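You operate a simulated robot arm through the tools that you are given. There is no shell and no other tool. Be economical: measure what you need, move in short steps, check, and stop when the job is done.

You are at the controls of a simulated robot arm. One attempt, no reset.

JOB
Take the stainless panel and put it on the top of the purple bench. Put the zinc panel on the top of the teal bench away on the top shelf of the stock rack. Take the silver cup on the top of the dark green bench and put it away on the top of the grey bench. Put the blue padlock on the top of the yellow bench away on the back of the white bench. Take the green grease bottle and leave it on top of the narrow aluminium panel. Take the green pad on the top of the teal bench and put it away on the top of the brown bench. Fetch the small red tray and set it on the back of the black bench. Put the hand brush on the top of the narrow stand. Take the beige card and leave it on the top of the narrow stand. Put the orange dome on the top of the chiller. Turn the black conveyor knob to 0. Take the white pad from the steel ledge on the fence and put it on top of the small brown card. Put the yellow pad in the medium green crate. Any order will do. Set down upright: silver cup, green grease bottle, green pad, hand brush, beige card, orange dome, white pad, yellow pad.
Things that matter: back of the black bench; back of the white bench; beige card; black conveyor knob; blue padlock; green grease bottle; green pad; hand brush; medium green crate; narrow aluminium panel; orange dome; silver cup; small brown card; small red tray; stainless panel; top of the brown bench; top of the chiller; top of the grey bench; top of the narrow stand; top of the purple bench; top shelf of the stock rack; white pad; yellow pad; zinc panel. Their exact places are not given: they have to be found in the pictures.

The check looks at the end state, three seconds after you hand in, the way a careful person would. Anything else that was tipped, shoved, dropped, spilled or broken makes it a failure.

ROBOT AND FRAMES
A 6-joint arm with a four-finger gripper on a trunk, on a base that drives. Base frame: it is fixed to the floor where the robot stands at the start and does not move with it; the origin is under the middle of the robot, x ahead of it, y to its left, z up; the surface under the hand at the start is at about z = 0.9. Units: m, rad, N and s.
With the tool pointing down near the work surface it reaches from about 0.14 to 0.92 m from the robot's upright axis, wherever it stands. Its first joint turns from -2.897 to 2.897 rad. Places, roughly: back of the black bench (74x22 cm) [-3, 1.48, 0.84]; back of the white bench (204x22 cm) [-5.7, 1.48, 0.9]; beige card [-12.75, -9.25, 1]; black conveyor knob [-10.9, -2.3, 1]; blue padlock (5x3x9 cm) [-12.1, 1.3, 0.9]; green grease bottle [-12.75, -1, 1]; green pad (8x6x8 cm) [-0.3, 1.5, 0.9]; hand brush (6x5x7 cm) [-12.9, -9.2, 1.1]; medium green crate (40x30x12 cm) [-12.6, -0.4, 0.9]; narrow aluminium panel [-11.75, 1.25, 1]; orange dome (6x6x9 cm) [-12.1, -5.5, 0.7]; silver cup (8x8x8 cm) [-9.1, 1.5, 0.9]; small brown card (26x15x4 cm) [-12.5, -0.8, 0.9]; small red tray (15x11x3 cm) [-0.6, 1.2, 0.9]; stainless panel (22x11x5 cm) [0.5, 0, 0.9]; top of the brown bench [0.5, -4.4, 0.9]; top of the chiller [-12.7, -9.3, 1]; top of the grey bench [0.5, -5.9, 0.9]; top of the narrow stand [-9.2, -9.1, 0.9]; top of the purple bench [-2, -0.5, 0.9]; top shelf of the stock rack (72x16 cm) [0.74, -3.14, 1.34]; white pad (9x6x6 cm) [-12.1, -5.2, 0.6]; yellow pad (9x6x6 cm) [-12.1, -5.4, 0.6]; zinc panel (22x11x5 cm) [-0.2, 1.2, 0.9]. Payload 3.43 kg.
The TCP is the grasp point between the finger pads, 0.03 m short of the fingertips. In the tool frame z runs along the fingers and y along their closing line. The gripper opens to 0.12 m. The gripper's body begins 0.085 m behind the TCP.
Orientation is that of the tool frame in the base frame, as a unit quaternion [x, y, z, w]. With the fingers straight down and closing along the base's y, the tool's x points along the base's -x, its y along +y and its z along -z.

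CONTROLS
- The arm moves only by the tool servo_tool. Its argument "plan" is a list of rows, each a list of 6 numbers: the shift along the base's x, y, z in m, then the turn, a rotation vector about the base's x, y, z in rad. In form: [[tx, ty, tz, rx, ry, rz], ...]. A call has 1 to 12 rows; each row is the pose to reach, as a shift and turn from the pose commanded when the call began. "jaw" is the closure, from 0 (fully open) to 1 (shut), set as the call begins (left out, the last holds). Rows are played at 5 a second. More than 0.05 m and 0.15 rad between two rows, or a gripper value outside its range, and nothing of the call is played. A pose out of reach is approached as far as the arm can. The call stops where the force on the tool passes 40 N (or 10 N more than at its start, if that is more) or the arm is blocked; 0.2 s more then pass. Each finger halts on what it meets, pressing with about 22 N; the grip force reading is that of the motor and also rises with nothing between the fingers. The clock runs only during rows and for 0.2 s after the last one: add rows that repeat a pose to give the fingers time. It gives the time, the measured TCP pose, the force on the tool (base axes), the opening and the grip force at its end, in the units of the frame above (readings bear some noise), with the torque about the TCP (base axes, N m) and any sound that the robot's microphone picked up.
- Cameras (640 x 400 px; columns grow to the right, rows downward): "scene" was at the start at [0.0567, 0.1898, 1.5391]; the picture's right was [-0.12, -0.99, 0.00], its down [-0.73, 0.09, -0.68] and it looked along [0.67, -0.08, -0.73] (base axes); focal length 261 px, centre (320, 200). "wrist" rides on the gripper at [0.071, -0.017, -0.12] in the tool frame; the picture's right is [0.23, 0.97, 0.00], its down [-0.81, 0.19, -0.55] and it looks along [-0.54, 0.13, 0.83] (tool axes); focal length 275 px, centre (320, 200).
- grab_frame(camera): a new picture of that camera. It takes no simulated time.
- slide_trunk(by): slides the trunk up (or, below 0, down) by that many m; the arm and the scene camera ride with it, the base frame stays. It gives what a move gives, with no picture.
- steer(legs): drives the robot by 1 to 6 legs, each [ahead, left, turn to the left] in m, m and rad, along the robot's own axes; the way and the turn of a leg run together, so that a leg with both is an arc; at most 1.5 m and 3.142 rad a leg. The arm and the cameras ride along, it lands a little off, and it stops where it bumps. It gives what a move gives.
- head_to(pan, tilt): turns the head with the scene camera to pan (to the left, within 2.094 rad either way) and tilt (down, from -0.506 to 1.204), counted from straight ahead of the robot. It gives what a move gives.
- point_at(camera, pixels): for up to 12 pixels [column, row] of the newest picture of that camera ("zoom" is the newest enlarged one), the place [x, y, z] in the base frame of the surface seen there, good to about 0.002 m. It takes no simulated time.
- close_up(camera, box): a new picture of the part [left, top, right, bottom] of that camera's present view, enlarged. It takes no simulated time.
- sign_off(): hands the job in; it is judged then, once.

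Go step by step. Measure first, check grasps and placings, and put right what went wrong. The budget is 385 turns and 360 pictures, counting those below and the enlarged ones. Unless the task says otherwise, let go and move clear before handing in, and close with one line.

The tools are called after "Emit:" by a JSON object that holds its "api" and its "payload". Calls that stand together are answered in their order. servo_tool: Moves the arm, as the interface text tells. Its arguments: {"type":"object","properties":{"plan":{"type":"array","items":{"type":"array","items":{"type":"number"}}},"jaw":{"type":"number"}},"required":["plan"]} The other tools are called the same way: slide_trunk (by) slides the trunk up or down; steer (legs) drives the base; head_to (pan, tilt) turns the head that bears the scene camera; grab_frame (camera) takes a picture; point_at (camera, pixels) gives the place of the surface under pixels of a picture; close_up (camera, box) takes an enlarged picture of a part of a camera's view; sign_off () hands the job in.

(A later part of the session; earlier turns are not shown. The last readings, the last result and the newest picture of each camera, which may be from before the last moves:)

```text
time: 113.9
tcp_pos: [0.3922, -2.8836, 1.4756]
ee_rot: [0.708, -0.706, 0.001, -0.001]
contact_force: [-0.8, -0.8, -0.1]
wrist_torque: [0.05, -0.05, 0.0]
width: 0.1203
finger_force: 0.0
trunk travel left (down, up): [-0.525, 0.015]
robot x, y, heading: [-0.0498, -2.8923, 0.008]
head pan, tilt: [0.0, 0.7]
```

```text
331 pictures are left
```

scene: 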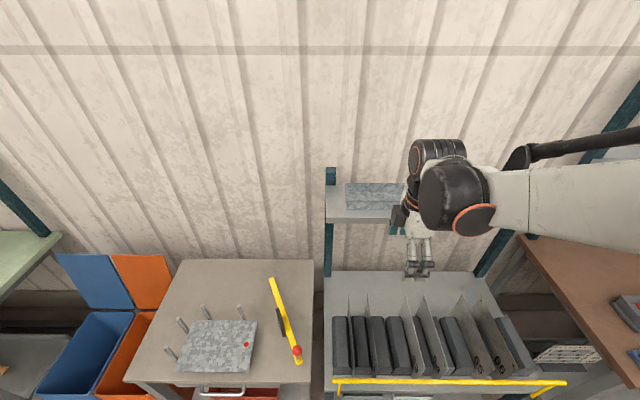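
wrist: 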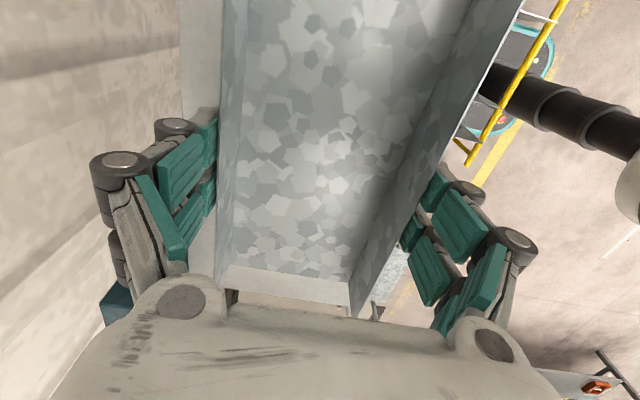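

The zinc panel rests on the shelf. I'll go back to the teal bench for the green pad, turning the tool back on the way.

Emit:
{"api": "steer", "payload": {"legs": [[-0.4, 0, 0], [0, 0, 1.565], [1.5, 0, 0], [1.5, 0, 0], [0.2, -0.15, 0]]}}

Emit:
{"api": "servo_tool", "payload": {"plan": [[0, 0, 0, 0, 0, -0.14], [0, 0, 0, 0, 0, -0.28], [0, 0, 0, 0, 0, -0.42], [0, 0, 0, 0, 0, -0.56], [0, 0, 0, 0, 0, -0.7], [0, 0, 0, 0, 0, -0.84], [0, 0, 0, 0, 0, -0.98], [0, 0, 0, 0, 0, -1.12], [0, 0, 0, 0, 0, -1.26], [0, 0, 0, 0, 0, -1.4], [0, 0, 0, 0, 0, -1.52], [0, 0, 0, 0, 0, -1.57]]}}

Emit:
{"api": "slide_trunk", "payload": {"by": -0.4}}

Emit:
{"api": "head_to", "payload": {"pan": 0, "tilt": 0.5}}

Emit:
{"api": "grab_frame", "payload": {"camera": "scene"}}

```text
time: 135.8
tcp_pos: [-0.4662, 0.7924, 1.4747]
ee_rot: [1.0, 0.031, -0.001, 0.0]
contact_force: [0.5, 0.5, -0.8]
wrist_torque: [-0.08, 0.05, 0.03]
width: 0.1199
finger_force: 0.0
trunk travel left (down, up): [-0.525, 0.015]
robot x, y, heading: [-0.4336, 0.3478, 1.632]
head pan, tilt: [0.0, 0.7]
```

```text
time: 138.4
tcp_pos: [-0.4675, 0.7918, 1.4745]
ee_rot: [0.728, -0.685, -0.001, 0.0]
contact_force: [1.0, -0.1, 0.0]
wrist_torque: [0.04, 0.02, -0.01]
width: 0.1202
finger_force: 0.1
trunk travel left (down, up): [-0.525, 0.015]
robot x, y, heading: [-0.4274, 0.3499, 1.635]
head pan, tilt: [0.0, 0.7]
```

```text
time: 142.3
tcp_pos: [-0.4671, 0.7922, 1.074]
ee_rot: [0.729, -0.685, 0.001, 0.0]
contact_force: [0.0, 0.2, -0.7]
wrist_torque: [-0.01, -0.01, -0.03]
width: 0.1201
finger_force: 0.1
trunk travel left (down, up): [-0.125, 0.415]
robot x, y, heading: [-0.4326, 0.3444, 1.633]
head pan, tilt: [0.0, 0.7]
```

```text
time: 143.0
tcp_pos: [-0.4663, 0.7923, 1.0741]
ee_rot: [0.728, -0.685, 0.0, 0.001]
contact_force: [0.1, 0.2, 0.2]
wrist_torque: [-0.01, 0.04, 0.0]
width: 0.1202
finger_force: 0.0
trunk travel left (down, up): [-0.125, 0.415]
robot x, y, heading: [-0.432, 0.3514, 1.637]
head pan, tilt: [0.0, 0.499]
```

```text
330 pictures are left
```

scene: 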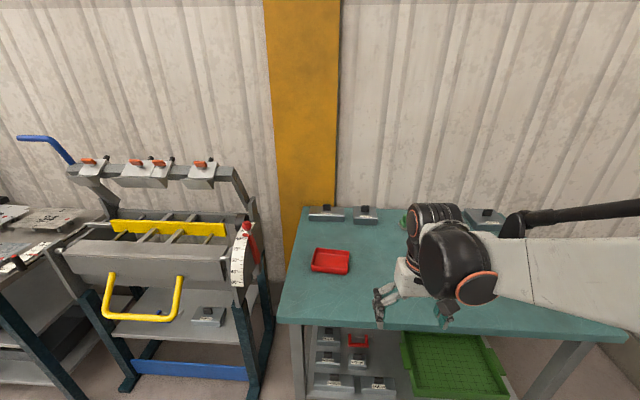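

I'll move in and hover over the green pad for a look with the wrist camera.

Emit:
{"api": "steer", "payload": {"legs": [[0.27, -0.14, -0.06]]}}

Emit:
{"api": "servo_tool", "payload": {"plan": [[0, 0.045, 0.01, 0, 0, 0], [0, 0.09, 0.02, 0, 0, 0], [0, 0.135, 0.02, 0, 0, 0], [0, 0.18, 0.02, 0, 0, 0], [0, 0.225, 0.02, 0, 0, 0], [0, 0.225, 0.02, 0, 0, 0]]}}

Emit:
{"api": "grab_frame", "payload": {"camera": "wrist"}}

Emit:
{"api": "grab_frame", "payload": {"camera": "scene"}}

```text
time: 145.1
tcp_pos: [-0.3094, 1.0673, 1.0743]
ee_rot: [0.708, -0.707, 0.0, 0.0]
contact_force: [0.2, 1.3, -0.5]
wrist_torque: [0.03, 0.01, 0.0]
width: 0.1199
finger_force: 0.1
trunk travel left (down, up): [-0.125, 0.415]
robot x, y, heading: [-0.3, 0.6217, 1.573]
head pan, tilt: [0.0, 0.499]
```

```text
time: 146.4
tcp_pos: [-0.3087, 1.2935, 1.0945]
ee_rot: [0.707, -0.707, 0.001, 0.0]
contact_force: [-0.2, 0.1, 0.0]
wrist_torque: [-0.01, 0.0, 0.01]
width: 0.12
finger_force: 0.1
trunk travel left (down, up): [-0.125, 0.415]
robot x, y, heading: [-0.3015, 0.6226, 1.574]
head pan, tilt: [0.0, 0.499]
```

```text
329 pictures are left
```

wrist: 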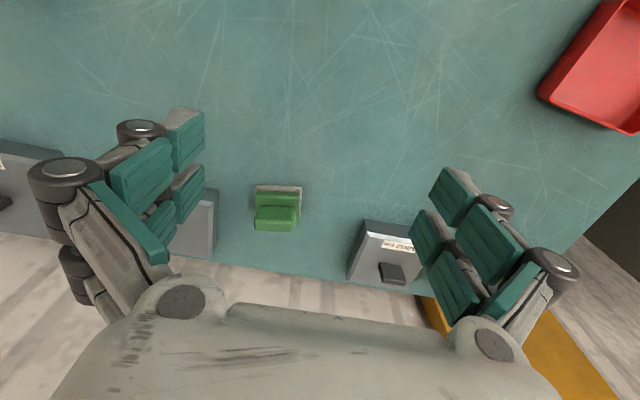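

```text
328 pictures are left
```

scene: 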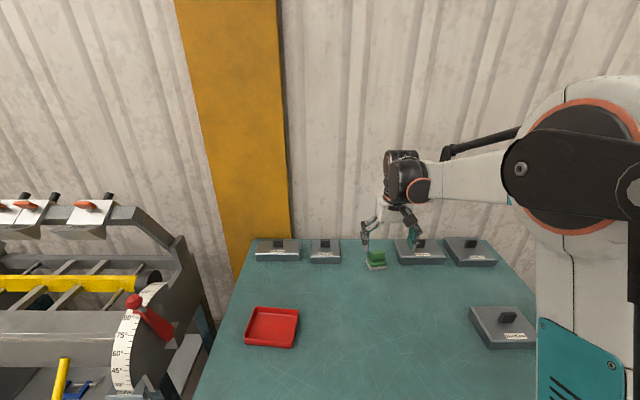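

Emit:
{"api": "close_up", "payload": {"camera": "wrist", "box": [210, 160, 350, 250]}}

Emit:
{"api": "point_at", "payload": {"camera": "zoom", "pixels": [[230, 120], [400, 135], [215, 150], [410, 160], [205, 300], [390, 310], [215, 240], [395, 255], [300, 220], [300, 275], [220, 200], [405, 210]]}}

```text
4.44 times, centred on (280, 205) of wrist
```

zoom: 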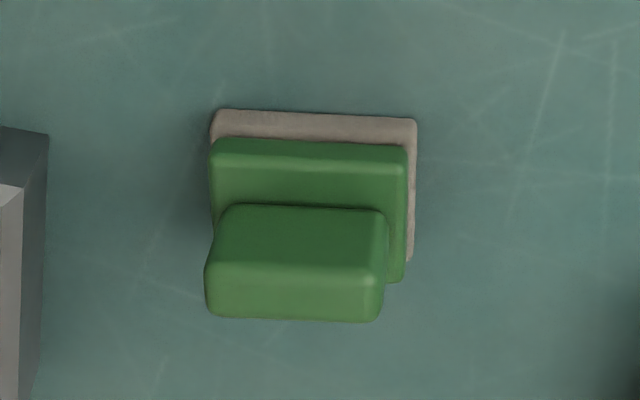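

```text
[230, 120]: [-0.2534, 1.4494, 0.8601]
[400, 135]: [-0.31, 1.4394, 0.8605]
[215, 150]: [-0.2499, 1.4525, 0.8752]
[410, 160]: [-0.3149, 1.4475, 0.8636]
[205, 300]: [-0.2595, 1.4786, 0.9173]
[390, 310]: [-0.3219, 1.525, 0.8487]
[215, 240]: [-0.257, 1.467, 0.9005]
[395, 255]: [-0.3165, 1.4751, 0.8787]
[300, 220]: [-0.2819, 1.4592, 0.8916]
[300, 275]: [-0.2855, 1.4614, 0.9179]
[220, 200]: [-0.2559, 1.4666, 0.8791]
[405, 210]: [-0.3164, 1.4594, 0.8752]
```

The pad's handle spans x -0.257 to -0.312, y about 1.458 to 1.485, with its top at z 0.92 and a slight yaw of +0.1. I'll narrow the jaw a bit and lower to z 0.912.

Emit:
{"api": "servo_tool", "payload": {"plan": [[0.006, 0.045, 0, 0, 0, 0.05], [0.012, 0.09, 0, 0, 0, 0.1], [0.018, 0.135, 0, 0, 0, 0.1], [0.024, 0.1785, 0, 0, 0, 0.1], [0.024, 0.1785, -0.045, 0, 0, 0.1], [0.024, 0.1785, -0.09, 0, 0, 0.1], [0.024, 0.1785, -0.125, 0, 0, 0.1], [0.024, 0.1785, -0.125, 0, 0, 0.1]], "jaw": 0.2}}

Emit:
{"api": "grab_frame", "payload": {"camera": "wrist"}}

```text
time: 148.2
tcp_pos: [-0.2864, 1.4694, 0.9684]
ee_rot: [0.742, -0.671, 0.0, 0.0]
contact_force: [-0.4, 1.3, 0.1]
wrist_torque: [-0.01, 0.02, 0.03]
width: 0.0962
finger_force: 0.0
trunk travel left (down, up): [-0.125, 0.415]
robot x, y, heading: [-0.2995, 0.6233, 1.578]
head pan, tilt: [0.0, 0.499]
```

```text
326 pictures are left
```

wrist: 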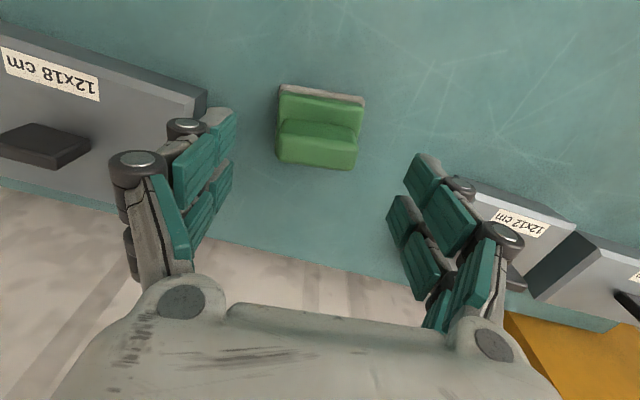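

Emit:
{"api": "point_at", "payload": {"camera": "wrist", "pixels": [[280, 130], [278, 155], [355, 165], [358, 143], [318, 138], [318, 158], [318, 165], [281, 98], [362, 108]]}}

```text
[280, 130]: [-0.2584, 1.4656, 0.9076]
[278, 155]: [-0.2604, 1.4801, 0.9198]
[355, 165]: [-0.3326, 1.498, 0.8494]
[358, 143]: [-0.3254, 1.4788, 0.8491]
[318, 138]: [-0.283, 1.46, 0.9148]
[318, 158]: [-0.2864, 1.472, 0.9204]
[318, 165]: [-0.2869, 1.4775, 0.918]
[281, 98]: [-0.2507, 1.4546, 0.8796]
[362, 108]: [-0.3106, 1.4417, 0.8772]
```

The TCP is centred; the pad's yaw is nearer 0.2, so I'll add 0.08, lower and grip.

Emit:
{"api": "servo_tool", "payload": {"plan": [[0, 0.001, -0.03, 0, 0, 0.08], [0, 0.001, -0.057, 0, 0, 0.08], [0, 0.001, -0.057, 0, 0, 0.08]]}}

Emit:
{"api": "servo_tool", "payload": {"plan": [[0, 0, 0, 0, 0, 0], [0, 0, 0, 0, 0, 0], [0, 0, 0, 0, 0, 0], [0, 0, 0.03, 0, 0, 0], [0, 0, 0.07, 0, 0, 0], [0, 0, 0.12, 0, 0, 0], [0, 0, 0.17, 0, 0, 0], [0, -0.05, 0.17, 0, 0, 0], [0, -0.1, 0.17, 0, 0, 0], [0, -0.15, 0.17, 0, 0, 0], [0, -0.2, 0.17, 0, 0, 0], [0, -0.25, 0.17, 0, 0, 0]], "jaw": 1}}

Emit:
{"api": "grab_frame", "payload": {"camera": "wrist"}}

```text
time: 149.1
tcp_pos: [-0.2866, 1.4726, 0.9107]
ee_rot: [0.768, -0.64, 0.0, 0.0]
contact_force: [-0.3, -0.5, 0.3]
wrist_torque: [-0.02, 0.03, -0.02]
width: 0.0961
finger_force: 0.0
trunk travel left (down, up): [-0.125, 0.415]
robot x, y, heading: [-0.2978, 0.6204, 1.572]
head pan, tilt: [0.0, 0.499]
```

```text
time: 151.7
tcp_pos: [-0.283, 1.2225, 1.0836]
ee_rot: [0.769, -0.64, 0.0, 0.0]
contact_force: [-0.5, 0.0, -1.7]
wrist_torque: [0.01, 0.0, 0.06]
width: 0.0555
finger_force: 21.7
trunk travel left (down, up): [-0.125, 0.415]
robot x, y, heading: [-0.3009, 0.6223, 1.573]
head pan, tilt: [0.0, 0.499]
```

```text
325 pictures are left
```

wrist: 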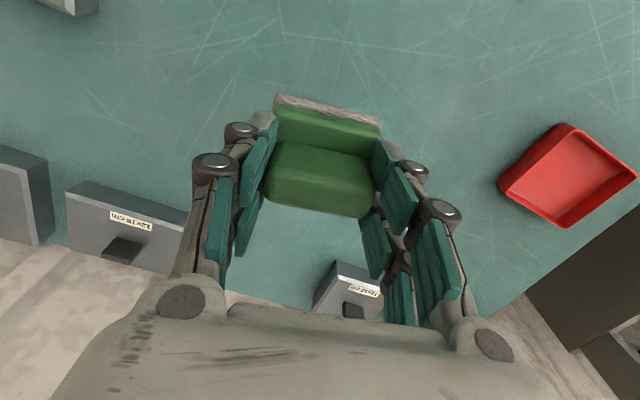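

The green pad is held. I'll drive down the aisle to the brown bench (y about -4.4).

Emit:
{"api": "steer", "payload": {"legs": [[-0.4, 0, 0], [0, 0, 3.14], [0, -0.15, 0], [1.5, 0, 0], [1.5, 0, 0], [1.45, 0, 0]]}}

Emit:
{"api": "head_to", "payload": {"pan": 1.4, "tilt": 0.5}}

Emit:
{"api": "grab_frame", "payload": {"camera": "scene"}}

```text
time: 183.5
tcp_pos: [-0.3643, -4.8614, 1.0826]
ee_rot: [0.629, 0.778, 0.0, -0.001]
contact_force: [-0.2, 0.1, -1.2]
wrist_torque: [-0.01, -0.02, -0.01]
width: 0.0554
finger_force: 21.4
trunk travel left (down, up): [-0.125, 0.415]
robot x, y, heading: [-0.3643, -4.2598, -1.536]
head pan, tilt: [0.0, 0.499]
```

```text
time: 185.0
tcp_pos: [-0.3643, -4.8614, 1.0845]
ee_rot: [0.628, 0.778, 0.0, -0.001]
contact_force: [0.0, -0.1, -1.2]
wrist_torque: [-0.02, 0.03, 0.01]
width: 0.0553
finger_force: 21.8
trunk travel left (down, up): [-0.125, 0.415]
robot x, y, heading: [-0.3617, -4.2587, -1.54]
head pan, tilt: [1.4, 0.499]
```

```text
324 pictures are left
```

scene: 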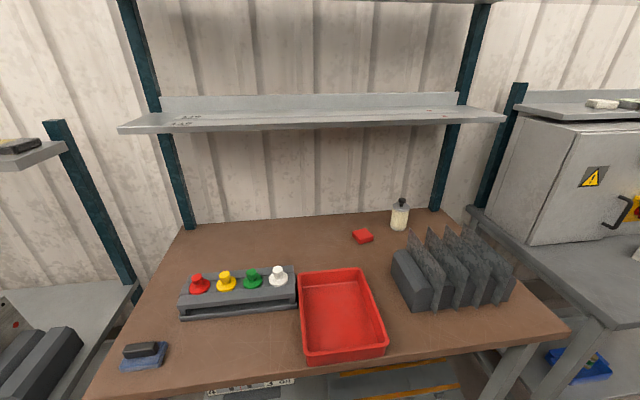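

The brown bench has free room at the front around (240,345) and (445,330). I'll measure.

Emit:
{"api": "point_at", "payload": {"camera": "scene", "pixels": [[240, 350], [95, 395], [200, 318], [300, 330], [430, 330], [480, 320], [560, 330], [300, 355], [410, 305], [385, 350], [265, 240], [200, 375]]}}

```text
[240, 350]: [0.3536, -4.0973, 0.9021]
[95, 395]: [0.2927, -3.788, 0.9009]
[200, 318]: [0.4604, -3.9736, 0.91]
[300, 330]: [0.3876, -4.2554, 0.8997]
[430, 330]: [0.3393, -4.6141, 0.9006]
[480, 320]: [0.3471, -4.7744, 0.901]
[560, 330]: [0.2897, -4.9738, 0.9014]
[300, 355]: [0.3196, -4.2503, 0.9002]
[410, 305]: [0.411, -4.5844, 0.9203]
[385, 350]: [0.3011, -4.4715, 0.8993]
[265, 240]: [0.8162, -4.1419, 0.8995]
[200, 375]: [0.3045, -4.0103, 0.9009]
```

Emit:
{"api": "steer", "payload": {"legs": [[0, 0, 1.54], [0.1, 0.16, 0]]}}

Emit:
{"api": "head_to", "payload": {"pan": 0, "tilt": 0.7}}

Emit:
{"api": "grab_frame", "payload": {"camera": "scene"}}

```text
time: 190.2
tcp_pos: [0.3404, -4.1391, 1.0833]
ee_rot: [-0.079, 0.997, 0.001, 0.0]
contact_force: [-0.6, 0.6, -0.4]
wrist_torque: [-0.01, 0.0, -0.01]
width: 0.0554
finger_force: 21.5
trunk travel left (down, up): [-0.125, 0.415]
robot x, y, heading: [-0.2607, -4.1081, -0.022]
head pan, tilt: [1.4, 0.499]
```

```text
time: 191.8
tcp_pos: [0.3404, -4.1394, 1.0844]
ee_rot: [-0.079, 0.997, 0.0, -0.001]
contact_force: [-0.2, -0.1, -0.7]
wrist_torque: [0.0, -0.03, 0.02]
width: 0.0554
finger_force: 21.7
trunk travel left (down, up): [-0.125, 0.415]
robot x, y, heading: [-0.2562, -4.1063, -0.017]
head pan, tilt: [0.0, 0.7]
```

```text
323 pictures are left
```

scene: 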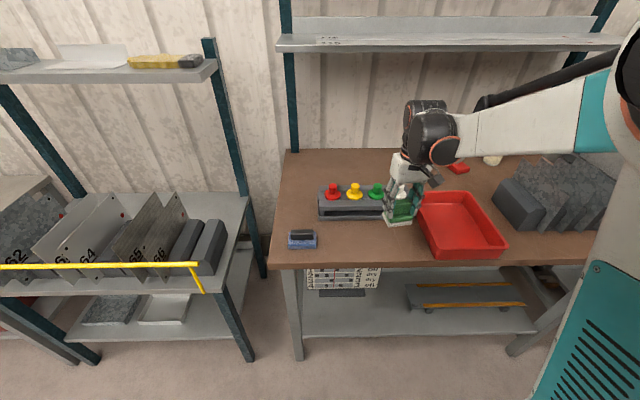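

Emit:
{"api": "servo_tool", "payload": {"plan": [[0.015, 0.018, 0, 0, 0, 0], [0.03, 0.038, 0, 0, 0, 0], [0.03, 0.038, -0.04, 0, 0, 0], [0.03, 0.038, -0.08, 0, 0, 0], [0.03, 0.038, -0.105, 0, 0, 0], [0.03, 0.038, -0.118, 0, 0, 0], [0.03, 0.038, -0.123, 0, 0, 0], [0.03, 0.038, -0.124, 0, 0, 0]]}}

Emit:
{"api": "grab_frame", "payload": {"camera": "scene"}}

```text
time: 193.6
tcp_pos: [0.3694, -4.1017, 0.9602]
ee_rot: [-0.079, 0.997, 0.0, 0.001]
contact_force: [2.6, -1.0, 17.0]
wrist_torque: [-0.06, -0.12, 0.0]
width: 0.056
finger_force: 21.8
trunk travel left (down, up): [-0.125, 0.415]
robot x, y, heading: [-0.2614, -4.1098, -0.02]
head pan, tilt: [0.0, 0.7]
```

```text
322 pictures are left
```

scene: 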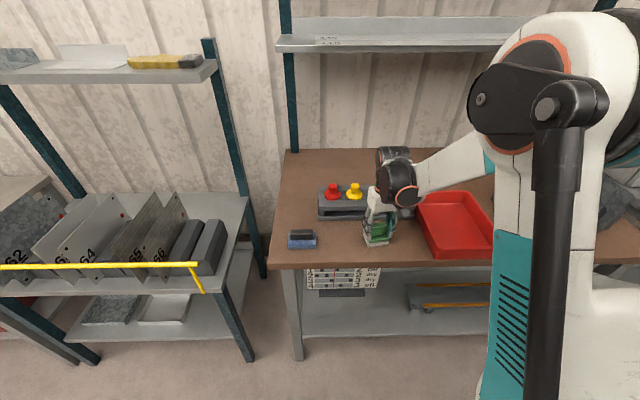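

In contact with the bench; release and rise.

Emit:
{"api": "servo_tool", "payload": {"plan": [[0, 0, 0, 0, 0, 0], [0, 0, 0, 0, 0, 0], [0, 0, 0.03, 0, 0, 0], [0, 0, 0.08, 0, 0, 0], [0, 0, 0.13, 0, 0, 0], [-0.05, 0, 0.15, 0, 0, 0], [-0.1, 0, 0.15, 0, 0, 0], [-0.15, 0, 0.15, 0, 0, 0]], "jaw": 0.2}}

Emit:
{"api": "grab_frame", "payload": {"camera": "scene"}}

```text
refused: row 6 steps farther than a row can; nothing moved
```

```text
321 pictures are left
```

scene: 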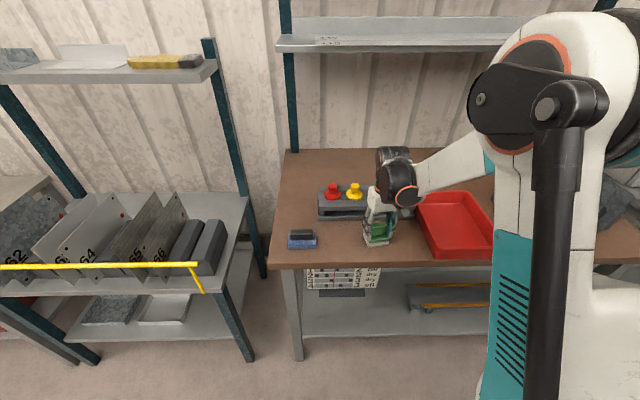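

Emit:
{"api": "servo_tool", "payload": {"plan": [[0, 0, 0, 0, 0, 0], [0, 0, 0, 0, 0, 0], [0, 0, 0.03, 0, 0, 0], [0, 0, 0.08, 0, 0, 0], [0, 0, 0.13, 0, 0, 0], [-0.04, 0, 0.15, 0, 0, 0.05], [-0.09, 0, 0.15, 0, 0, 0.1], [-0.14, 0, 0.15, 0, 0, -0.02]], "jaw": 0.2}}

Emit:
{"api": "grab_frame", "payload": {"camera": "scene"}}

```text
time: 195.4
tcp_pos: [0.2302, -4.0985, 1.1111]
ee_rot: [-0.068, 0.998, -0.001, 0.0]
contact_force: [-0.3, 0.8, 0.6]
wrist_torque: [-0.02, -0.01, 0.0]
width: 0.0961
finger_force: 0.1
trunk travel left (down, up): [-0.125, 0.415]
robot x, y, heading: [-0.2647, -4.1105, -0.018]
head pan, tilt: [0.0, 0.7]
```

```text
320 pictures are left
```

scene: 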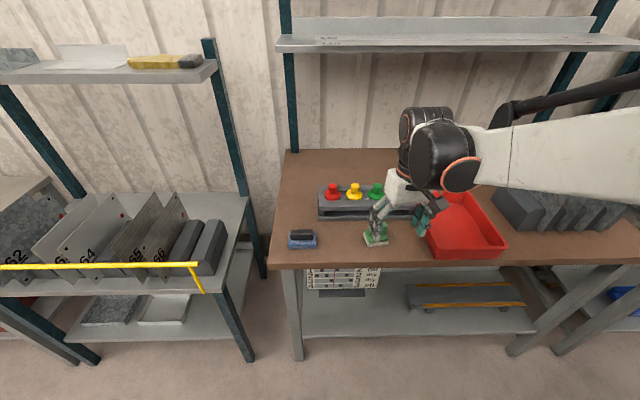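

The green pad stands on the brown bench. Now back to the teal bench for the red tray.

Emit:
{"api": "steer", "payload": {"legs": [[-0.2, 0, 0], [0, 0, 1.588], [1.5, 0, 0], [1.5, 0, 0], [1.3, 0, 0]]}}

Emit:
{"api": "head_to", "payload": {"pan": 0, "tilt": 0.6}}

Emit:
{"api": "grab_frame", "payload": {"camera": "scene"}}

```text
time: 220.6
tcp_pos: [-0.5304, 0.6101, 1.1107]
ee_rot: [0.766, -0.643, 0.0, 0.0]
contact_force: [-1.1, 0.4, 0.6]
wrist_torque: [0.0, 0.0, 0.04]
width: 0.0961
finger_force: 0.1
trunk travel left (down, up): [-0.125, 0.415]
robot x, y, heading: [-0.5005, 0.1173, 1.581]
head pan, tilt: [0.0, 0.7]
```

```text
time: 221.3
tcp_pos: [-0.5309, 0.6118, 1.1104]
ee_rot: [0.766, -0.642, 0.0, -0.001]
contact_force: [-0.2, -0.3, 0.8]
wrist_torque: [0.0, -0.03, 0.01]
width: 0.0958
finger_force: 0.1
trunk travel left (down, up): [-0.125, 0.415]
robot x, y, heading: [-0.5041, 0.1152, 1.588]
head pan, tilt: [0.0, 0.6]
```

```text
319 pictures are left
```

scene: 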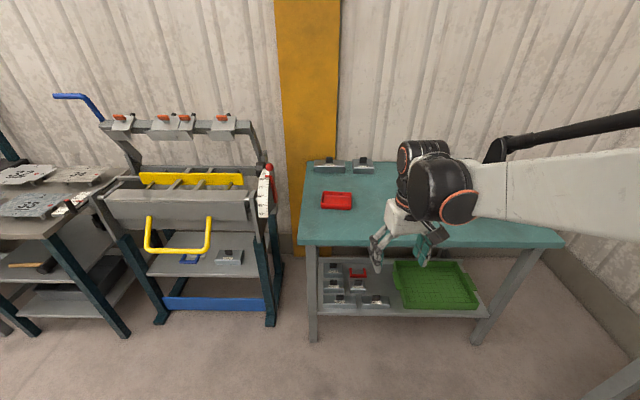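

Emit:
{"api": "steer", "payload": {"legs": [[0.45, 0, -0.015]]}}

Emit:
{"api": "servo_tool", "payload": {"plan": [[-0.01, 0, 0, 0, 0, -0.09], [-0.02, 0, 0, 0, 0, -0.17], [-0.02, 0, 0, 0, 0, -0.17]], "jaw": 0}}

Emit:
{"api": "grab_frame", "payload": {"camera": "wrist"}}

Emit:
{"api": "close_up", "payload": {"camera": "scene", "box": [220, 160, 460, 340]}}

```text
time: 224.0
tcp_pos: [-0.5285, 1.0617, 1.1102]
ee_rot: [0.762, -0.648, 0.0, 0.0]
contact_force: [-0.1, -0.8, -0.1]
wrist_torque: [0.0, 0.02, -0.02]
width: 0.0962
finger_force: 0.1
trunk travel left (down, up): [-0.125, 0.415]
robot x, y, heading: [-0.5091, 0.5687, 1.571]
head pan, tilt: [0.0, 0.6]
```

```text
time: 224.8
tcp_pos: [-0.5491, 1.0623, 1.1099]
ee_rot: [-0.704, 0.71, 0.0, 0.001]
contact_force: [0.3, -0.6, 0.3]
wrist_torque: [0.01, -0.01, 0.0]
width: 0.1199
finger_force: 0.1
trunk travel left (down, up): [-0.125, 0.415]
robot x, y, heading: [-0.5078, 0.5712, 1.573]
head pan, tilt: [0.0, 0.6]
```

```text
318 pictures are left
```

wrist: 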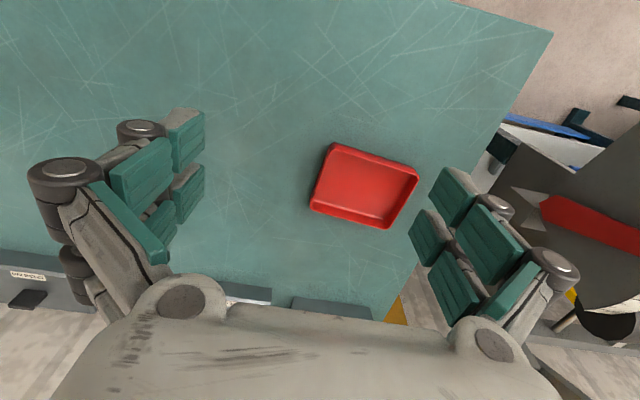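

```text
2.22 times, centred on (340, 250) of scene
```

zoom: 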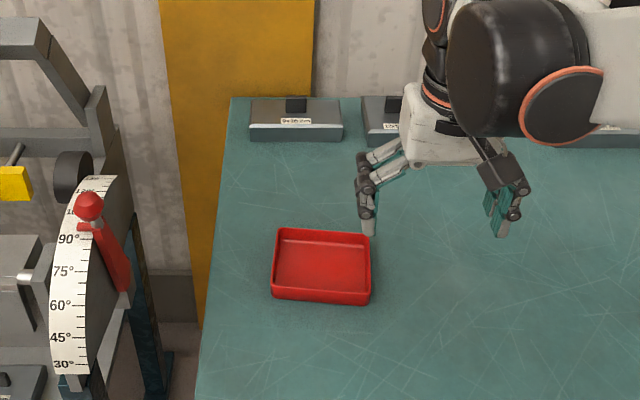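

Measuring the tray's rim in the enlarged picture.

Emit:
{"api": "point_at", "payload": {"camera": "zoom", "pixels": [[277, 235], [277, 260], [274, 284], [320, 233], [366, 240], [369, 265], [368, 288], [320, 288], [320, 296], [320, 265], [300, 286], [345, 290]]}}

Emit:
{"api": "point_at", "payload": {"camera": "wrist", "pixels": [[328, 150], [318, 180], [311, 206], [375, 157], [415, 170], [405, 200], [387, 225], [348, 216], [365, 190]]}}

```text
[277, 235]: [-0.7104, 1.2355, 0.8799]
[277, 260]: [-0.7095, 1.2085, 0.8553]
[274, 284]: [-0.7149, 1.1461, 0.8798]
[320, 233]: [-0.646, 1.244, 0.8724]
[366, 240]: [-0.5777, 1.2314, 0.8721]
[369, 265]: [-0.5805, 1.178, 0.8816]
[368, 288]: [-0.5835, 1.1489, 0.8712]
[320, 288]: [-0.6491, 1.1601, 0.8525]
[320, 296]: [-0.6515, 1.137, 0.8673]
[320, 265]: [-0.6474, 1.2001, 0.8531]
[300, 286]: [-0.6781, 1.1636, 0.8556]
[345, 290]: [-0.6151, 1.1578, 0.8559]
```

```text
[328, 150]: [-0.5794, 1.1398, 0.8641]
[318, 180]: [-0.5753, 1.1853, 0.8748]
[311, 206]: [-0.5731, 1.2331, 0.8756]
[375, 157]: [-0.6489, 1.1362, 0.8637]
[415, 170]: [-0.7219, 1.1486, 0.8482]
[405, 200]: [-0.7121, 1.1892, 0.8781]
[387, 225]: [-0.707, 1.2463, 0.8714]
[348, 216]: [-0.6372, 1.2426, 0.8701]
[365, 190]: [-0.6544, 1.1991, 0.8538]
```

The tray is about 0.14 x 0.11 m, centred at (-0.645, 1.191), rim top z 0.88. I'll turn the tool 90° to straddle its 11 cm side and hover above it.

Emit:
{"api": "servo_tool", "payload": {"plan": [[-0.009, 0.012, 0, 0, 0, 0.14], [-0.018, 0.024, 0, 0, 0, 0.28], [-0.027, 0.036, 0, 0, 0, 0.42], [-0.036, 0.048, 0, 0, 0, 0.56], [-0.045, 0.06, 0, 0, 0, 0.7], [-0.054, 0.072, 0, 0, 0, 0.84], [-0.063, 0.084, 0, 0, 0, 0.98], [-0.072, 0.096, 0, 0, 0, 1.12], [-0.081, 0.108, 0, 0, 0, 1.26], [-0.09, 0.12, 0, 0, 0, 1.4], [-0.096, 0.129, -0.02, 0, 0, 1.545], [-0.096, 0.129, -0.06, 0, 0, 1.545]]}}

Emit:
{"api": "servo_tool", "payload": {"plan": [[0, 0, -0.045, 0, 0, 0], [0, 0, -0.09, 0, 0, 0], [0, 0, -0.12, 0, 0, 0], [0, 0, -0.12, 0, 0, 0]]}}

Emit:
{"api": "grab_frame", "payload": {"camera": "wrist"}}

```text
time: 227.4
tcp_pos: [-0.6461, 1.1918, 1.0499]
ee_rot: [1.0, -0.017, 0.001, 0.0]
contact_force: [-0.4, 0.0, -0.2]
wrist_torque: [0.0, -0.04, -0.01]
width: 0.1197
finger_force: 0.0
trunk travel left (down, up): [-0.125, 0.415]
robot x, y, heading: [-0.5102, 0.5707, 1.578]
head pan, tilt: [0.0, 0.6]
```

```text
time: 228.4
tcp_pos: [-0.6459, 1.1908, 0.9287]
ee_rot: [1.0, -0.017, 0.001, -0.001]
contact_force: [-0.1, 0.1, 0.0]
wrist_torque: [-0.01, 0.03, -0.01]
width: 0.12
finger_force: 0.0
trunk travel left (down, up): [-0.125, 0.415]
robot x, y, heading: [-0.5073, 0.5703, 1.579]
head pan, tilt: [0.0, 0.6]
```

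```text
316 pictures are left
```

wrist: 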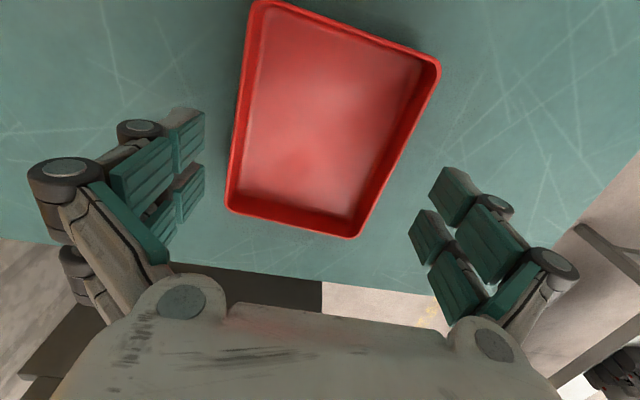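

Emit:
{"api": "point_at", "payload": {"camera": "wrist", "pixels": [[249, 30], [240, 100], [231, 180], [429, 85], [405, 135], [375, 195], [300, 225], [345, 20]]}}

```text
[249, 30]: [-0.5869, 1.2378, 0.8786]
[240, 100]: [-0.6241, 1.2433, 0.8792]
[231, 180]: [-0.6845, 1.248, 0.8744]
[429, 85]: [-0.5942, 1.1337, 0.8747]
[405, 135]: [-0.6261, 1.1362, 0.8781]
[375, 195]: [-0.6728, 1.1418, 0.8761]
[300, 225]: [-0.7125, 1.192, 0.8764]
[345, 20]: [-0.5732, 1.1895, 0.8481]
```

The tray's yaw is about -0.10, so I'll turn -0.07 more, then go down and grip.

Emit:
{"api": "servo_tool", "payload": {"plan": [[0, 0.001, 0, 0, 0, -0.07], [0, 0.001, -0.025, 0, 0, -0.07], [0, 0.001, -0.043, 0, 0, -0.07], [0, 0.001, -0.043, 0, 0, -0.07]]}}

Emit:
{"api": "servo_tool", "payload": {"plan": [[0, 0, 0, 0, 0, 0], [0, 0, 0, 0, 0, 0], [0, 0, 0.02, 0, 0, 0], [0, 0, 0.06, 0, 0, 0], [0, 0, 0.11, 0, 0, 0], [0, 0, 0.16, 0, 0, 0], [0.02, -0.04, 0.18, 0, 0, 0.02], [0.05, -0.08, 0.18, 0, 0, 0.05], [0.08, -0.12, 0.18, 0, 0, 0.1], [0.1, -0.15, 0.18, 0, 0, 0.1]], "jaw": 1}}

Emit:
{"api": "grab_frame", "payload": {"camera": "wrist"}}

```text
time: 229.4
tcp_pos: [-0.6458, 1.1922, 0.887]
ee_rot: [0.999, -0.053, 0.001, 0.0]
contact_force: [0.3, 0.2, -0.3]
wrist_torque: [-0.02, -0.02, -0.04]
width: 0.1202
finger_force: 0.1
trunk travel left (down, up): [-0.125, 0.415]
robot x, y, heading: [-0.5076, 0.5679, 1.574]
head pan, tilt: [0.0, 0.6]
```

```text
time: 231.6
tcp_pos: [-0.5449, 1.0429, 1.0727]
ee_rot: [1.0, -0.002, 0.0, 0.0]
contact_force: [0.5, 0.4, -1.0]
wrist_torque: [0.03, 0.02, 0.0]
width: 0.1097
finger_force: 22.1
trunk travel left (down, up): [-0.125, 0.415]
robot x, y, heading: [-0.5054, 0.5678, 1.577]
head pan, tilt: [0.0, 0.6]
```

```text
315 pictures are left
```

wrist: 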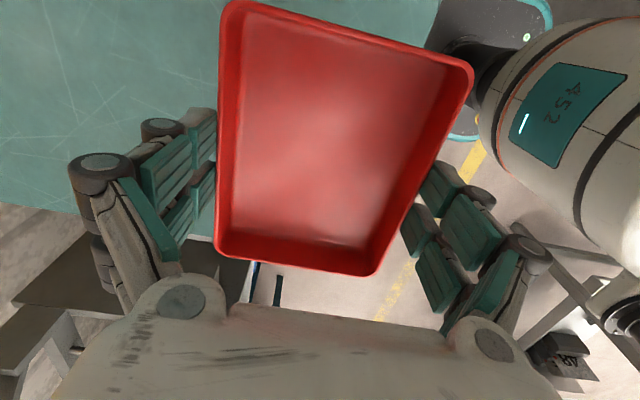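

The tray is held (width 0.110). I'll back off and drive sideways along the aisle to the black bench.

Emit:
{"api": "steer", "payload": {"legs": [[-0.3, 0, 0], [0, 1.25, 0], [0, 1.25, 0]]}}

Emit:
{"api": "head_to", "payload": {"pan": 0, "tilt": 0.6}}

Emit:
{"api": "grab_frame", "payload": {"camera": "scene"}}

```text
time: 245.5
tcp_pos: [-3.0552, 0.668, 1.0711]
ee_rot: [1.0, 0.011, 0.0, 0.0]
contact_force: [-0.7, 0.0, -0.2]
wrist_torque: [0.03, 0.0, -0.01]
width: 0.1095
finger_force: 21.6
trunk travel left (down, up): [-0.125, 0.415]
robot x, y, heading: [-3.0024, 0.1908, 1.605]
head pan, tilt: [0.0, 0.6]
```

```text
time: 246.1
tcp_pos: [-3.0547, 0.6683, 1.0716]
ee_rot: [1.0, 0.013, 0.0, 0.0]
contact_force: [0.3, -0.9, -0.4]
wrist_torque: [-0.03, 0.01, -0.03]
width: 0.1096
finger_force: 21.2
trunk travel left (down, up): [-0.125, 0.415]
robot x, y, heading: [-3.006, 0.1939, 1.606]
head pan, tilt: [0.0, 0.6]
```

```text
314 pictures are left
```

scene: 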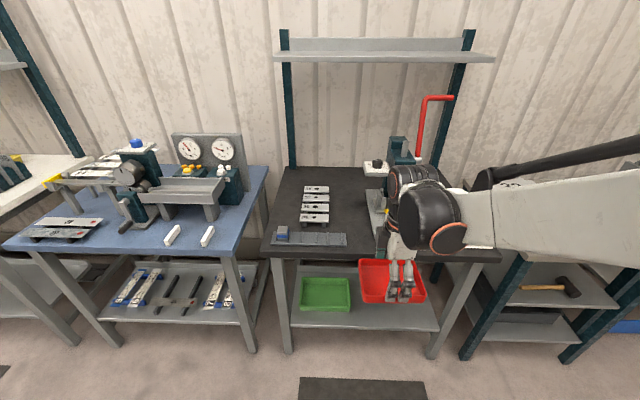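

The black bench's back strip is free left of the vise at about (320,175). I'll measure it.

Emit:
{"api": "close_up", "payload": {"camera": "scene", "box": [255, 100, 495, 260]}}

Emit:
{"api": "point_at", "payload": {"camera": "scene", "pixels": [[280, 170], [300, 172], [345, 170], [360, 175], [316, 186], [290, 180], [350, 185], [272, 253], [330, 60], [285, 150], [375, 170], [316, 178]]}}

```text
2.50 times, centred on (375, 180) of scene
```

zoom: 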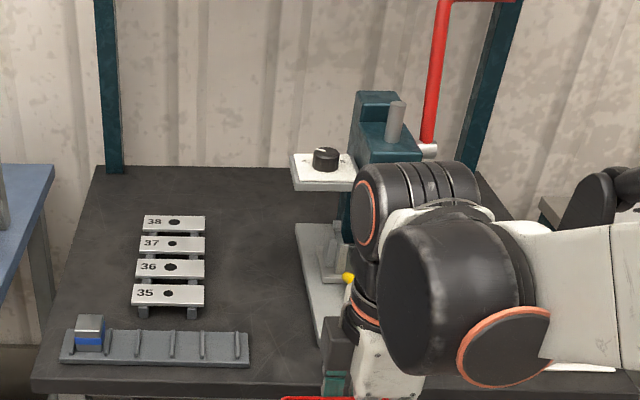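

```text
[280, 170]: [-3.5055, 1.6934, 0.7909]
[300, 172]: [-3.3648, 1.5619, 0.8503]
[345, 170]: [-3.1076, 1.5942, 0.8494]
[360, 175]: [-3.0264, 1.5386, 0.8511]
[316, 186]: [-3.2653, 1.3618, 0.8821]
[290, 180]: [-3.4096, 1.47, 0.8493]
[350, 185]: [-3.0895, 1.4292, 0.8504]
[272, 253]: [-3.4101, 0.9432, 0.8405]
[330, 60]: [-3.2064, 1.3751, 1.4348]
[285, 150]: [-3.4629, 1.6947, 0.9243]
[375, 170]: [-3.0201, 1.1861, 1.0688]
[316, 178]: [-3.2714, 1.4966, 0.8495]
```

Bench at z 0.85; shelf overhead at z 1.43 from y 1.375 back. I'll approach low, aiming for (-3.215, 1.48), clear of the plates (to y 1.37) and the vise.

Emit:
{"api": "steer", "payload": {"legs": [[0, 0, -0.036], [0.2, 0.22, 0], [0.23, 0, 0]]}}

Emit:
{"api": "grab_frame", "payload": {"camera": "scene"}}

```text
time: 249.8
tcp_pos: [-3.2455, 1.102, 1.0718]
ee_rot: [1.0, -0.011, 0.0, 0.0]
contact_force: [-0.6, 0.4, -1.0]
wrist_torque: [0.0, 0.02, -0.02]
width: 0.1095
finger_force: 21.9
trunk travel left (down, up): [-0.125, 0.415]
robot x, y, heading: [-3.2165, 0.628, 1.555]
head pan, tilt: [0.0, 0.6]
```

```text
312 pictures are left
```

scene: 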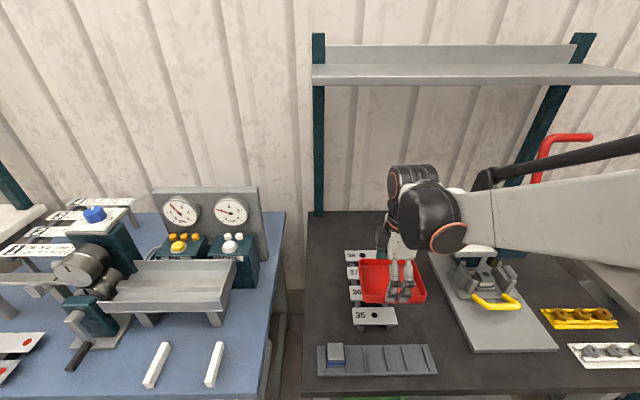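

Emit:
{"api": "servo_tool", "payload": {"plan": [[0, 0, -0.04, 0, 0, 0], [0, 0, -0.08, 0, 0, 0], [0, 0, -0.115, 0, 0, 0], [0.005, 0.048, -0.115, 0, 0, 0], [0.01, 0.096, -0.115, 0, 0, 0], [0.015, 0.144, -0.115, 0, 0, 0], [0.015, 0.192, -0.115, 0, 0, 0], [0.015, 0.24, -0.115, 0, 0, 0], [0.015, 0.288, -0.115, 0, 0, 0], [0.015, 0.336, -0.115, 0, 0, 0], [0.015, 0.378, -0.115, 0, 0, 0], [0.015, 0.378, -0.115, 0, 0, 0]]}}

Emit:
{"api": "grab_frame", "payload": {"camera": "scene"}}

Emit:
{"api": "grab_frame", "payload": {"camera": "wrist"}}

```text
time: 252.4
tcp_pos: [-3.2315, 1.4812, 0.9619]
ee_rot: [1.0, -0.011, 0.0, 0.0]
contact_force: [0.4, -0.2, -1.6]
wrist_torque: [-0.01, -0.03, -0.02]
width: 0.1094
finger_force: 21.7
trunk travel left (down, up): [-0.125, 0.415]
robot x, y, heading: [-3.2217, 0.6258, 1.554]
head pan, tilt: [0.0, 0.6]
```

```text
311 pictures are left
```

scene: 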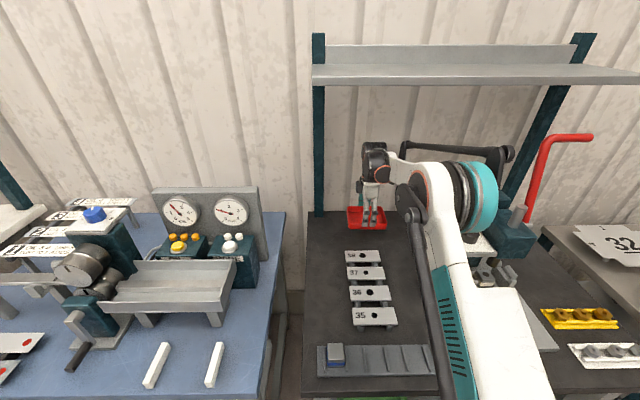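

```text
310 pictures are left
```

wrist: 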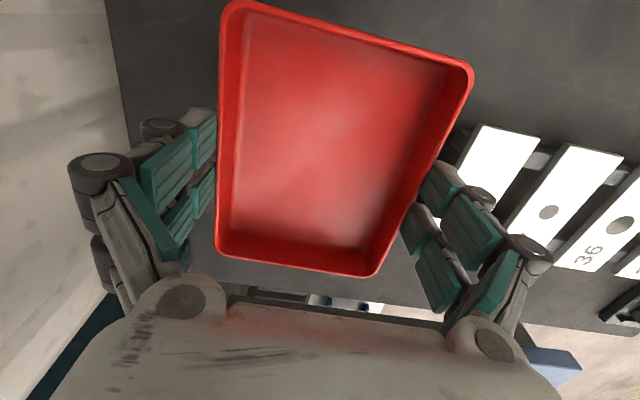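

Over the back strip. Lowering to contact.

Emit:
{"api": "servo_tool", "payload": {"plan": [[0, 0, -0.035, 0, 0, 0], [0, 0, -0.06, 0, 0, 0], [0, 0, -0.07, 0, 0, 0], [0, 0, -0.0745, 0, 0, 0], [0, 0, -0.0755, 0, 0, 0]]}}

```text
time: 253.6
tcp_pos: [-3.2311, 1.4788, 0.883]
ee_rot: [1.0, -0.011, -0.001, 0.0]
contact_force: [2.7, -1.0, 13.3]
wrist_torque: [-0.07, -0.02, 0.01]
width: 0.1101
finger_force: 22.1
trunk travel left (down, up): [-0.125, 0.415]
robot x, y, heading: [-3.2202, 0.6282, 1.562]
head pan, tilt: [0.0, 0.6]
```

Emit:
{"api": "servo_tool", "payload": {"plan": [[0, 0, 0.001, 0, 0, 0], [0, 0, 0.001, 0, 0, 0], [0, 0, 0.03, 0, 0, 0], [0, 0, 0.07, 0, 0, 0], [0, -0.05, 0.085, 0, 0, -0.1], [0, -0.095, 0.085, 0, 0, -0.2], [0, -0.14, 0.085, 0, 0, -0.34], [0, -0.185, 0.085, 0, 0, -0.48], [0, -0.23, 0.1, 0, 0, -0.62], [0, -0.275, 0.12, 0, 0, -0.76], [0, -0.32, 0.14, 0, 0, -0.9], [0, -0.365, 0.16, 0, 0, -1.04]], "jaw": 0}}

Emit:
{"api": "grab_frame", "payload": {"camera": "scene"}}

```text
refused: row 5 steps farther than a row can; nothing moved
```

```text
309 pictures are left
```

scene: 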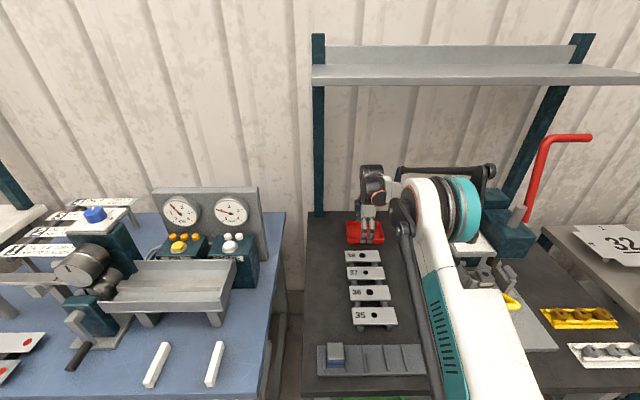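

Emit:
{"api": "servo_tool", "payload": {"plan": [[0, 0, 0.001, 0, 0, 0], [0, 0, 0.001, 0, 0, 0], [0, 0, 0.03, 0, 0, 0], [0, 0, 0.07, 0, 0, 0], [0, -0.04, 0.085, 0, 0, -0.1], [0, -0.085, 0.085, 0, 0, -0.2], [0, -0.13, 0.085, 0, 0, -0.34], [0, -0.175, 0.085, 0, 0, -0.48], [0, -0.22, 0.1, 0, 0, -0.62], [0, -0.265, 0.12, 0, 0, -0.76], [0, -0.31, 0.14, 0, 0, -0.9], [0, -0.355, 0.16, 0, 0, -1.04]], "jaw": 0}}

Emit:
{"api": "grab_frame", "payload": {"camera": "scene"}}

```text
time: 256.2
tcp_pos: [-3.2321, 1.1232, 1.0397]
ee_rot: [0.862, -0.508, 0.0, 0.001]
contact_force: [0.1, -0.3, -0.5]
wrist_torque: [-0.01, 0.03, 0.01]
width: 0.1199
finger_force: 0.1
trunk travel left (down, up): [-0.125, 0.415]
robot x, y, heading: [-3.2165, 0.6262, 1.557]
head pan, tilt: [0.0, 0.6]
```

```text
308 pictures are left
```

scene: 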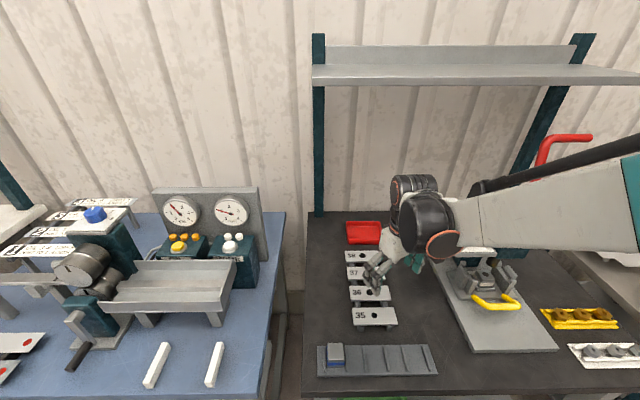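

The red tray is on the back of the black bench. Next I'll drive west along the aisle toward the dark green bench for the silver cup.

Emit:
{"api": "steer", "payload": {"legs": [[-0.45, 0, 0], [0, 1.5, 0], [0, 1.5, 0]]}}

Emit:
{"api": "servo_tool", "payload": {"plan": [[0, 0, 0.02, 0, 0, -0.14], [0, 0, 0.04, 0, 0, -0.28], [0, 0, 0.06, 0, 0, -0.42], [0, 0, 0.06, 0, 0, -0.5]]}}

Emit:
{"api": "head_to", "payload": {"pan": 0.7, "tilt": 0.4}}

Emit:
{"api": "grab_frame", "payload": {"camera": "scene"}}

```text
time: 273.2
tcp_pos: [-6.3015, 0.5955, 1.04]
ee_rot: [0.874, -0.486, 0.0, 0.0]
contact_force: [-0.8, 0.0, 0.1]
wrist_torque: [-0.07, 0.03, -0.01]
width: 0.12
finger_force: 0.1
trunk travel left (down, up): [-0.125, 0.415]
robot x, y, heading: [-6.2648, 0.0968, 1.604]
head pan, tilt: [0.0, 0.6]
```

```text
time: 274.2
tcp_pos: [-6.302, 0.5949, 1.1013]
ee_rot: [0.726, -0.688, 0.0, 0.0]
contact_force: [-0.6, 0.1, 0.9]
wrist_torque: [0.04, -0.01, 0.01]
width: 0.1198
finger_force: 0.1
trunk travel left (down, up): [-0.125, 0.415]
robot x, y, heading: [-6.2636, 0.0983, 1.605]
head pan, tilt: [0.0, 0.6]
```

```text
time: 275.3
tcp_pos: [-6.3015, 0.5957, 1.1009]
ee_rot: [0.726, -0.687, 0.0, 0.0]
contact_force: [-0.1, -0.3, -0.3]
wrist_torque: [0.03, 0.0, -0.02]
width: 0.1198
finger_force: 0.1
trunk travel left (down, up): [-0.125, 0.415]
robot x, y, heading: [-6.2639, 0.0981, 1.609]
head pan, tilt: [0.7, 0.4]
```

```text
307 pictures are left
```

scene: 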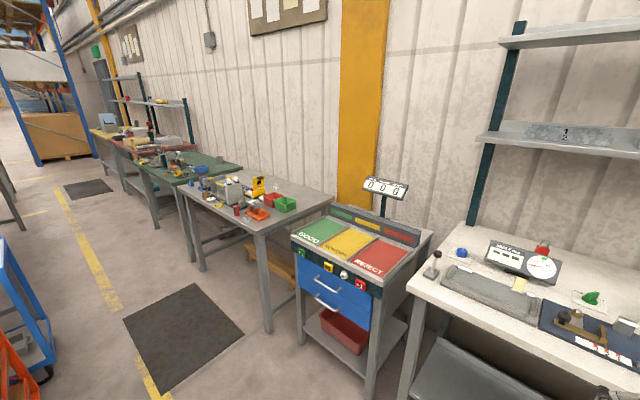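

A blue cart stands at the left edge (20,290); I'll measure it and the bench fronts before going on.

Emit:
{"api": "point_at", "payload": {"camera": "scene", "pixels": [[45, 370], [20, 310], [30, 260], [10, 360], [268, 325], [160, 215], [205, 165], [240, 165], [195, 175], [30, 215], [185, 170]]}}

Emit:
{"api": "head_to", "payload": {"pan": 1.5, "tilt": 0.4}}

Emit:
{"api": "grab_frame", "payload": {"camera": "scene"}}

```text
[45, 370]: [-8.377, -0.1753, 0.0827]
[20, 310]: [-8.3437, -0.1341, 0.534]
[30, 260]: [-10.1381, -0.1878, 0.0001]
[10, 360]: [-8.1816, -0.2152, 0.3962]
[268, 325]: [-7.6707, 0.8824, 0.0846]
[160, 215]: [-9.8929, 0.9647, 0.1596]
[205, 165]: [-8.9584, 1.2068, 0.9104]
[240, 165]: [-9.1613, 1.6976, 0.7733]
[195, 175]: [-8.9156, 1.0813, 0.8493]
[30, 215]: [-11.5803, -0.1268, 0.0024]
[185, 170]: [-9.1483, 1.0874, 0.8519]
```

```text
time: 276.4
tcp_pos: [-6.3022, 0.5963, 1.1014]
ee_rot: [0.726, -0.687, 0.0, 0.001]
contact_force: [-0.3, -0.3, -0.7]
wrist_torque: [0.02, 0.0, 0.01]
width: 0.1199
finger_force: 0.1
trunk travel left (down, up): [-0.125, 0.415]
robot x, y, heading: [-6.2682, 0.099, 1.603]
head pan, tilt: [1.499, 0.4]
```

```text
306 pictures are left
```

scene: 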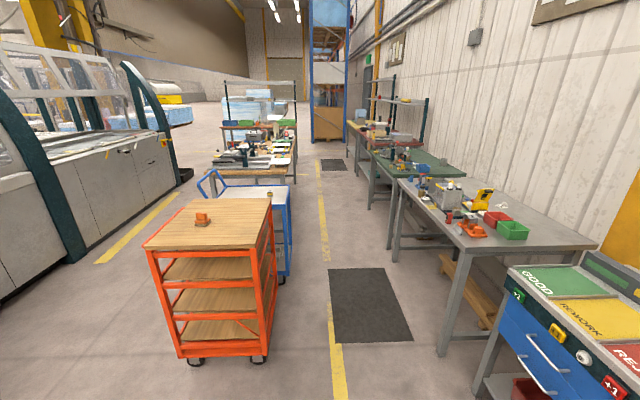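

The corridor is between carts (about y -0.13) and benches (about y 0.88). I'll turn to face -x and drive down its middle at y 0.37.

Emit:
{"api": "point_at", "payload": {"camera": "scene", "pixels": [[270, 215], [290, 210], [268, 355], [278, 280], [293, 165], [295, 130], [440, 350], [398, 180], [370, 155], [270, 195]]}}

Emit:
{"api": "steer", "payload": {"legs": [[0.22, 0, 0], [0, 0, 1.537]]}}

```text
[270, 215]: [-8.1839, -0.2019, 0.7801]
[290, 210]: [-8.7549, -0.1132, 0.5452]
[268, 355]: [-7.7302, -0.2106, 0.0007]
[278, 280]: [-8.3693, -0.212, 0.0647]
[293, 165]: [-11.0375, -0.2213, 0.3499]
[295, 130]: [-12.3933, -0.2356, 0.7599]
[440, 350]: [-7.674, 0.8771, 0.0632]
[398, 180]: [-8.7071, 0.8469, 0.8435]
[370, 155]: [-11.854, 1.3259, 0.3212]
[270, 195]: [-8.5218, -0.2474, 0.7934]
```

```text
time: 281.9
tcp_pos: [-6.771, 0.2923, 1.1014]
ee_rot: [1.0, 0.018, 0.0, 0.0]
contact_force: [0.1, 0.0, 0.1]
wrist_torque: [0.02, 0.0, 0.01]
width: 0.12
finger_force: 0.1
trunk travel left (down, up): [-0.125, 0.415]
robot x, y, heading: [-6.2716, 0.3186, -3.126]
head pan, tilt: [1.499, 0.4]
```

Emit:
{"api": "steer", "payload": {"legs": [[1.4, -0.04, -0.016], [1.4, 0, 0]]}}

Emit:
{"api": "steer", "payload": {"legs": [[0, 0, -1.57]]}}

Emit:
{"api": "head_to", "payload": {"pan": 0, "tilt": 0.6}}

Emit:
{"api": "grab_frame", "payload": {"camera": "scene"}}

```text
time: 295.6
tcp_pos: [-9.6016, 0.3507, 1.1022]
ee_rot: [1.0, -0.012, -0.001, 0.0]
contact_force: [0.1, -0.5, 0.5]
wrist_torque: [-0.02, 0.03, 0.03]
width: 0.1198
finger_force: 0.0
trunk travel left (down, up): [-0.125, 0.415]
robot x, y, heading: [-9.0992, 0.3454, 3.096]
head pan, tilt: [1.499, 0.4]
```

```text
time: 299.9
tcp_pos: [-9.0756, 0.8459, 1.0996]
ee_rot: [-0.681, 0.732, 0.0, 0.0]
contact_force: [0.2, 0.6, -0.3]
wrist_torque: [0.01, 0.01, 0.0]
width: 0.1199
finger_force: 0.0
trunk travel left (down, up): [-0.125, 0.415]
robot x, y, heading: [-9.1002, 0.3478, 1.476]
head pan, tilt: [1.499, 0.4]
```

```text
time: 301.5
tcp_pos: [-9.0757, 0.845, 1.1015]
ee_rot: [-0.682, 0.732, 0.0, 0.0]
contact_force: [-0.2, 0.5, 0.4]
wrist_torque: [0.0, 0.01, 0.0]
width: 0.1198
finger_force: 0.1
trunk travel left (down, up): [-0.125, 0.415]
robot x, y, heading: [-9.1015, 0.3451, 1.48]
head pan, tilt: [0.0, 0.6]
```

```text
305 pictures are left
```

scene: 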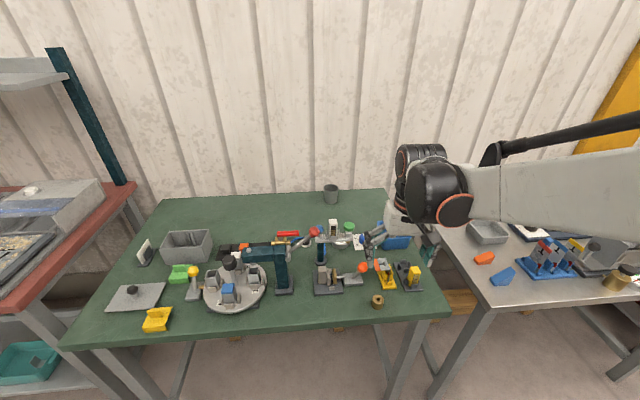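

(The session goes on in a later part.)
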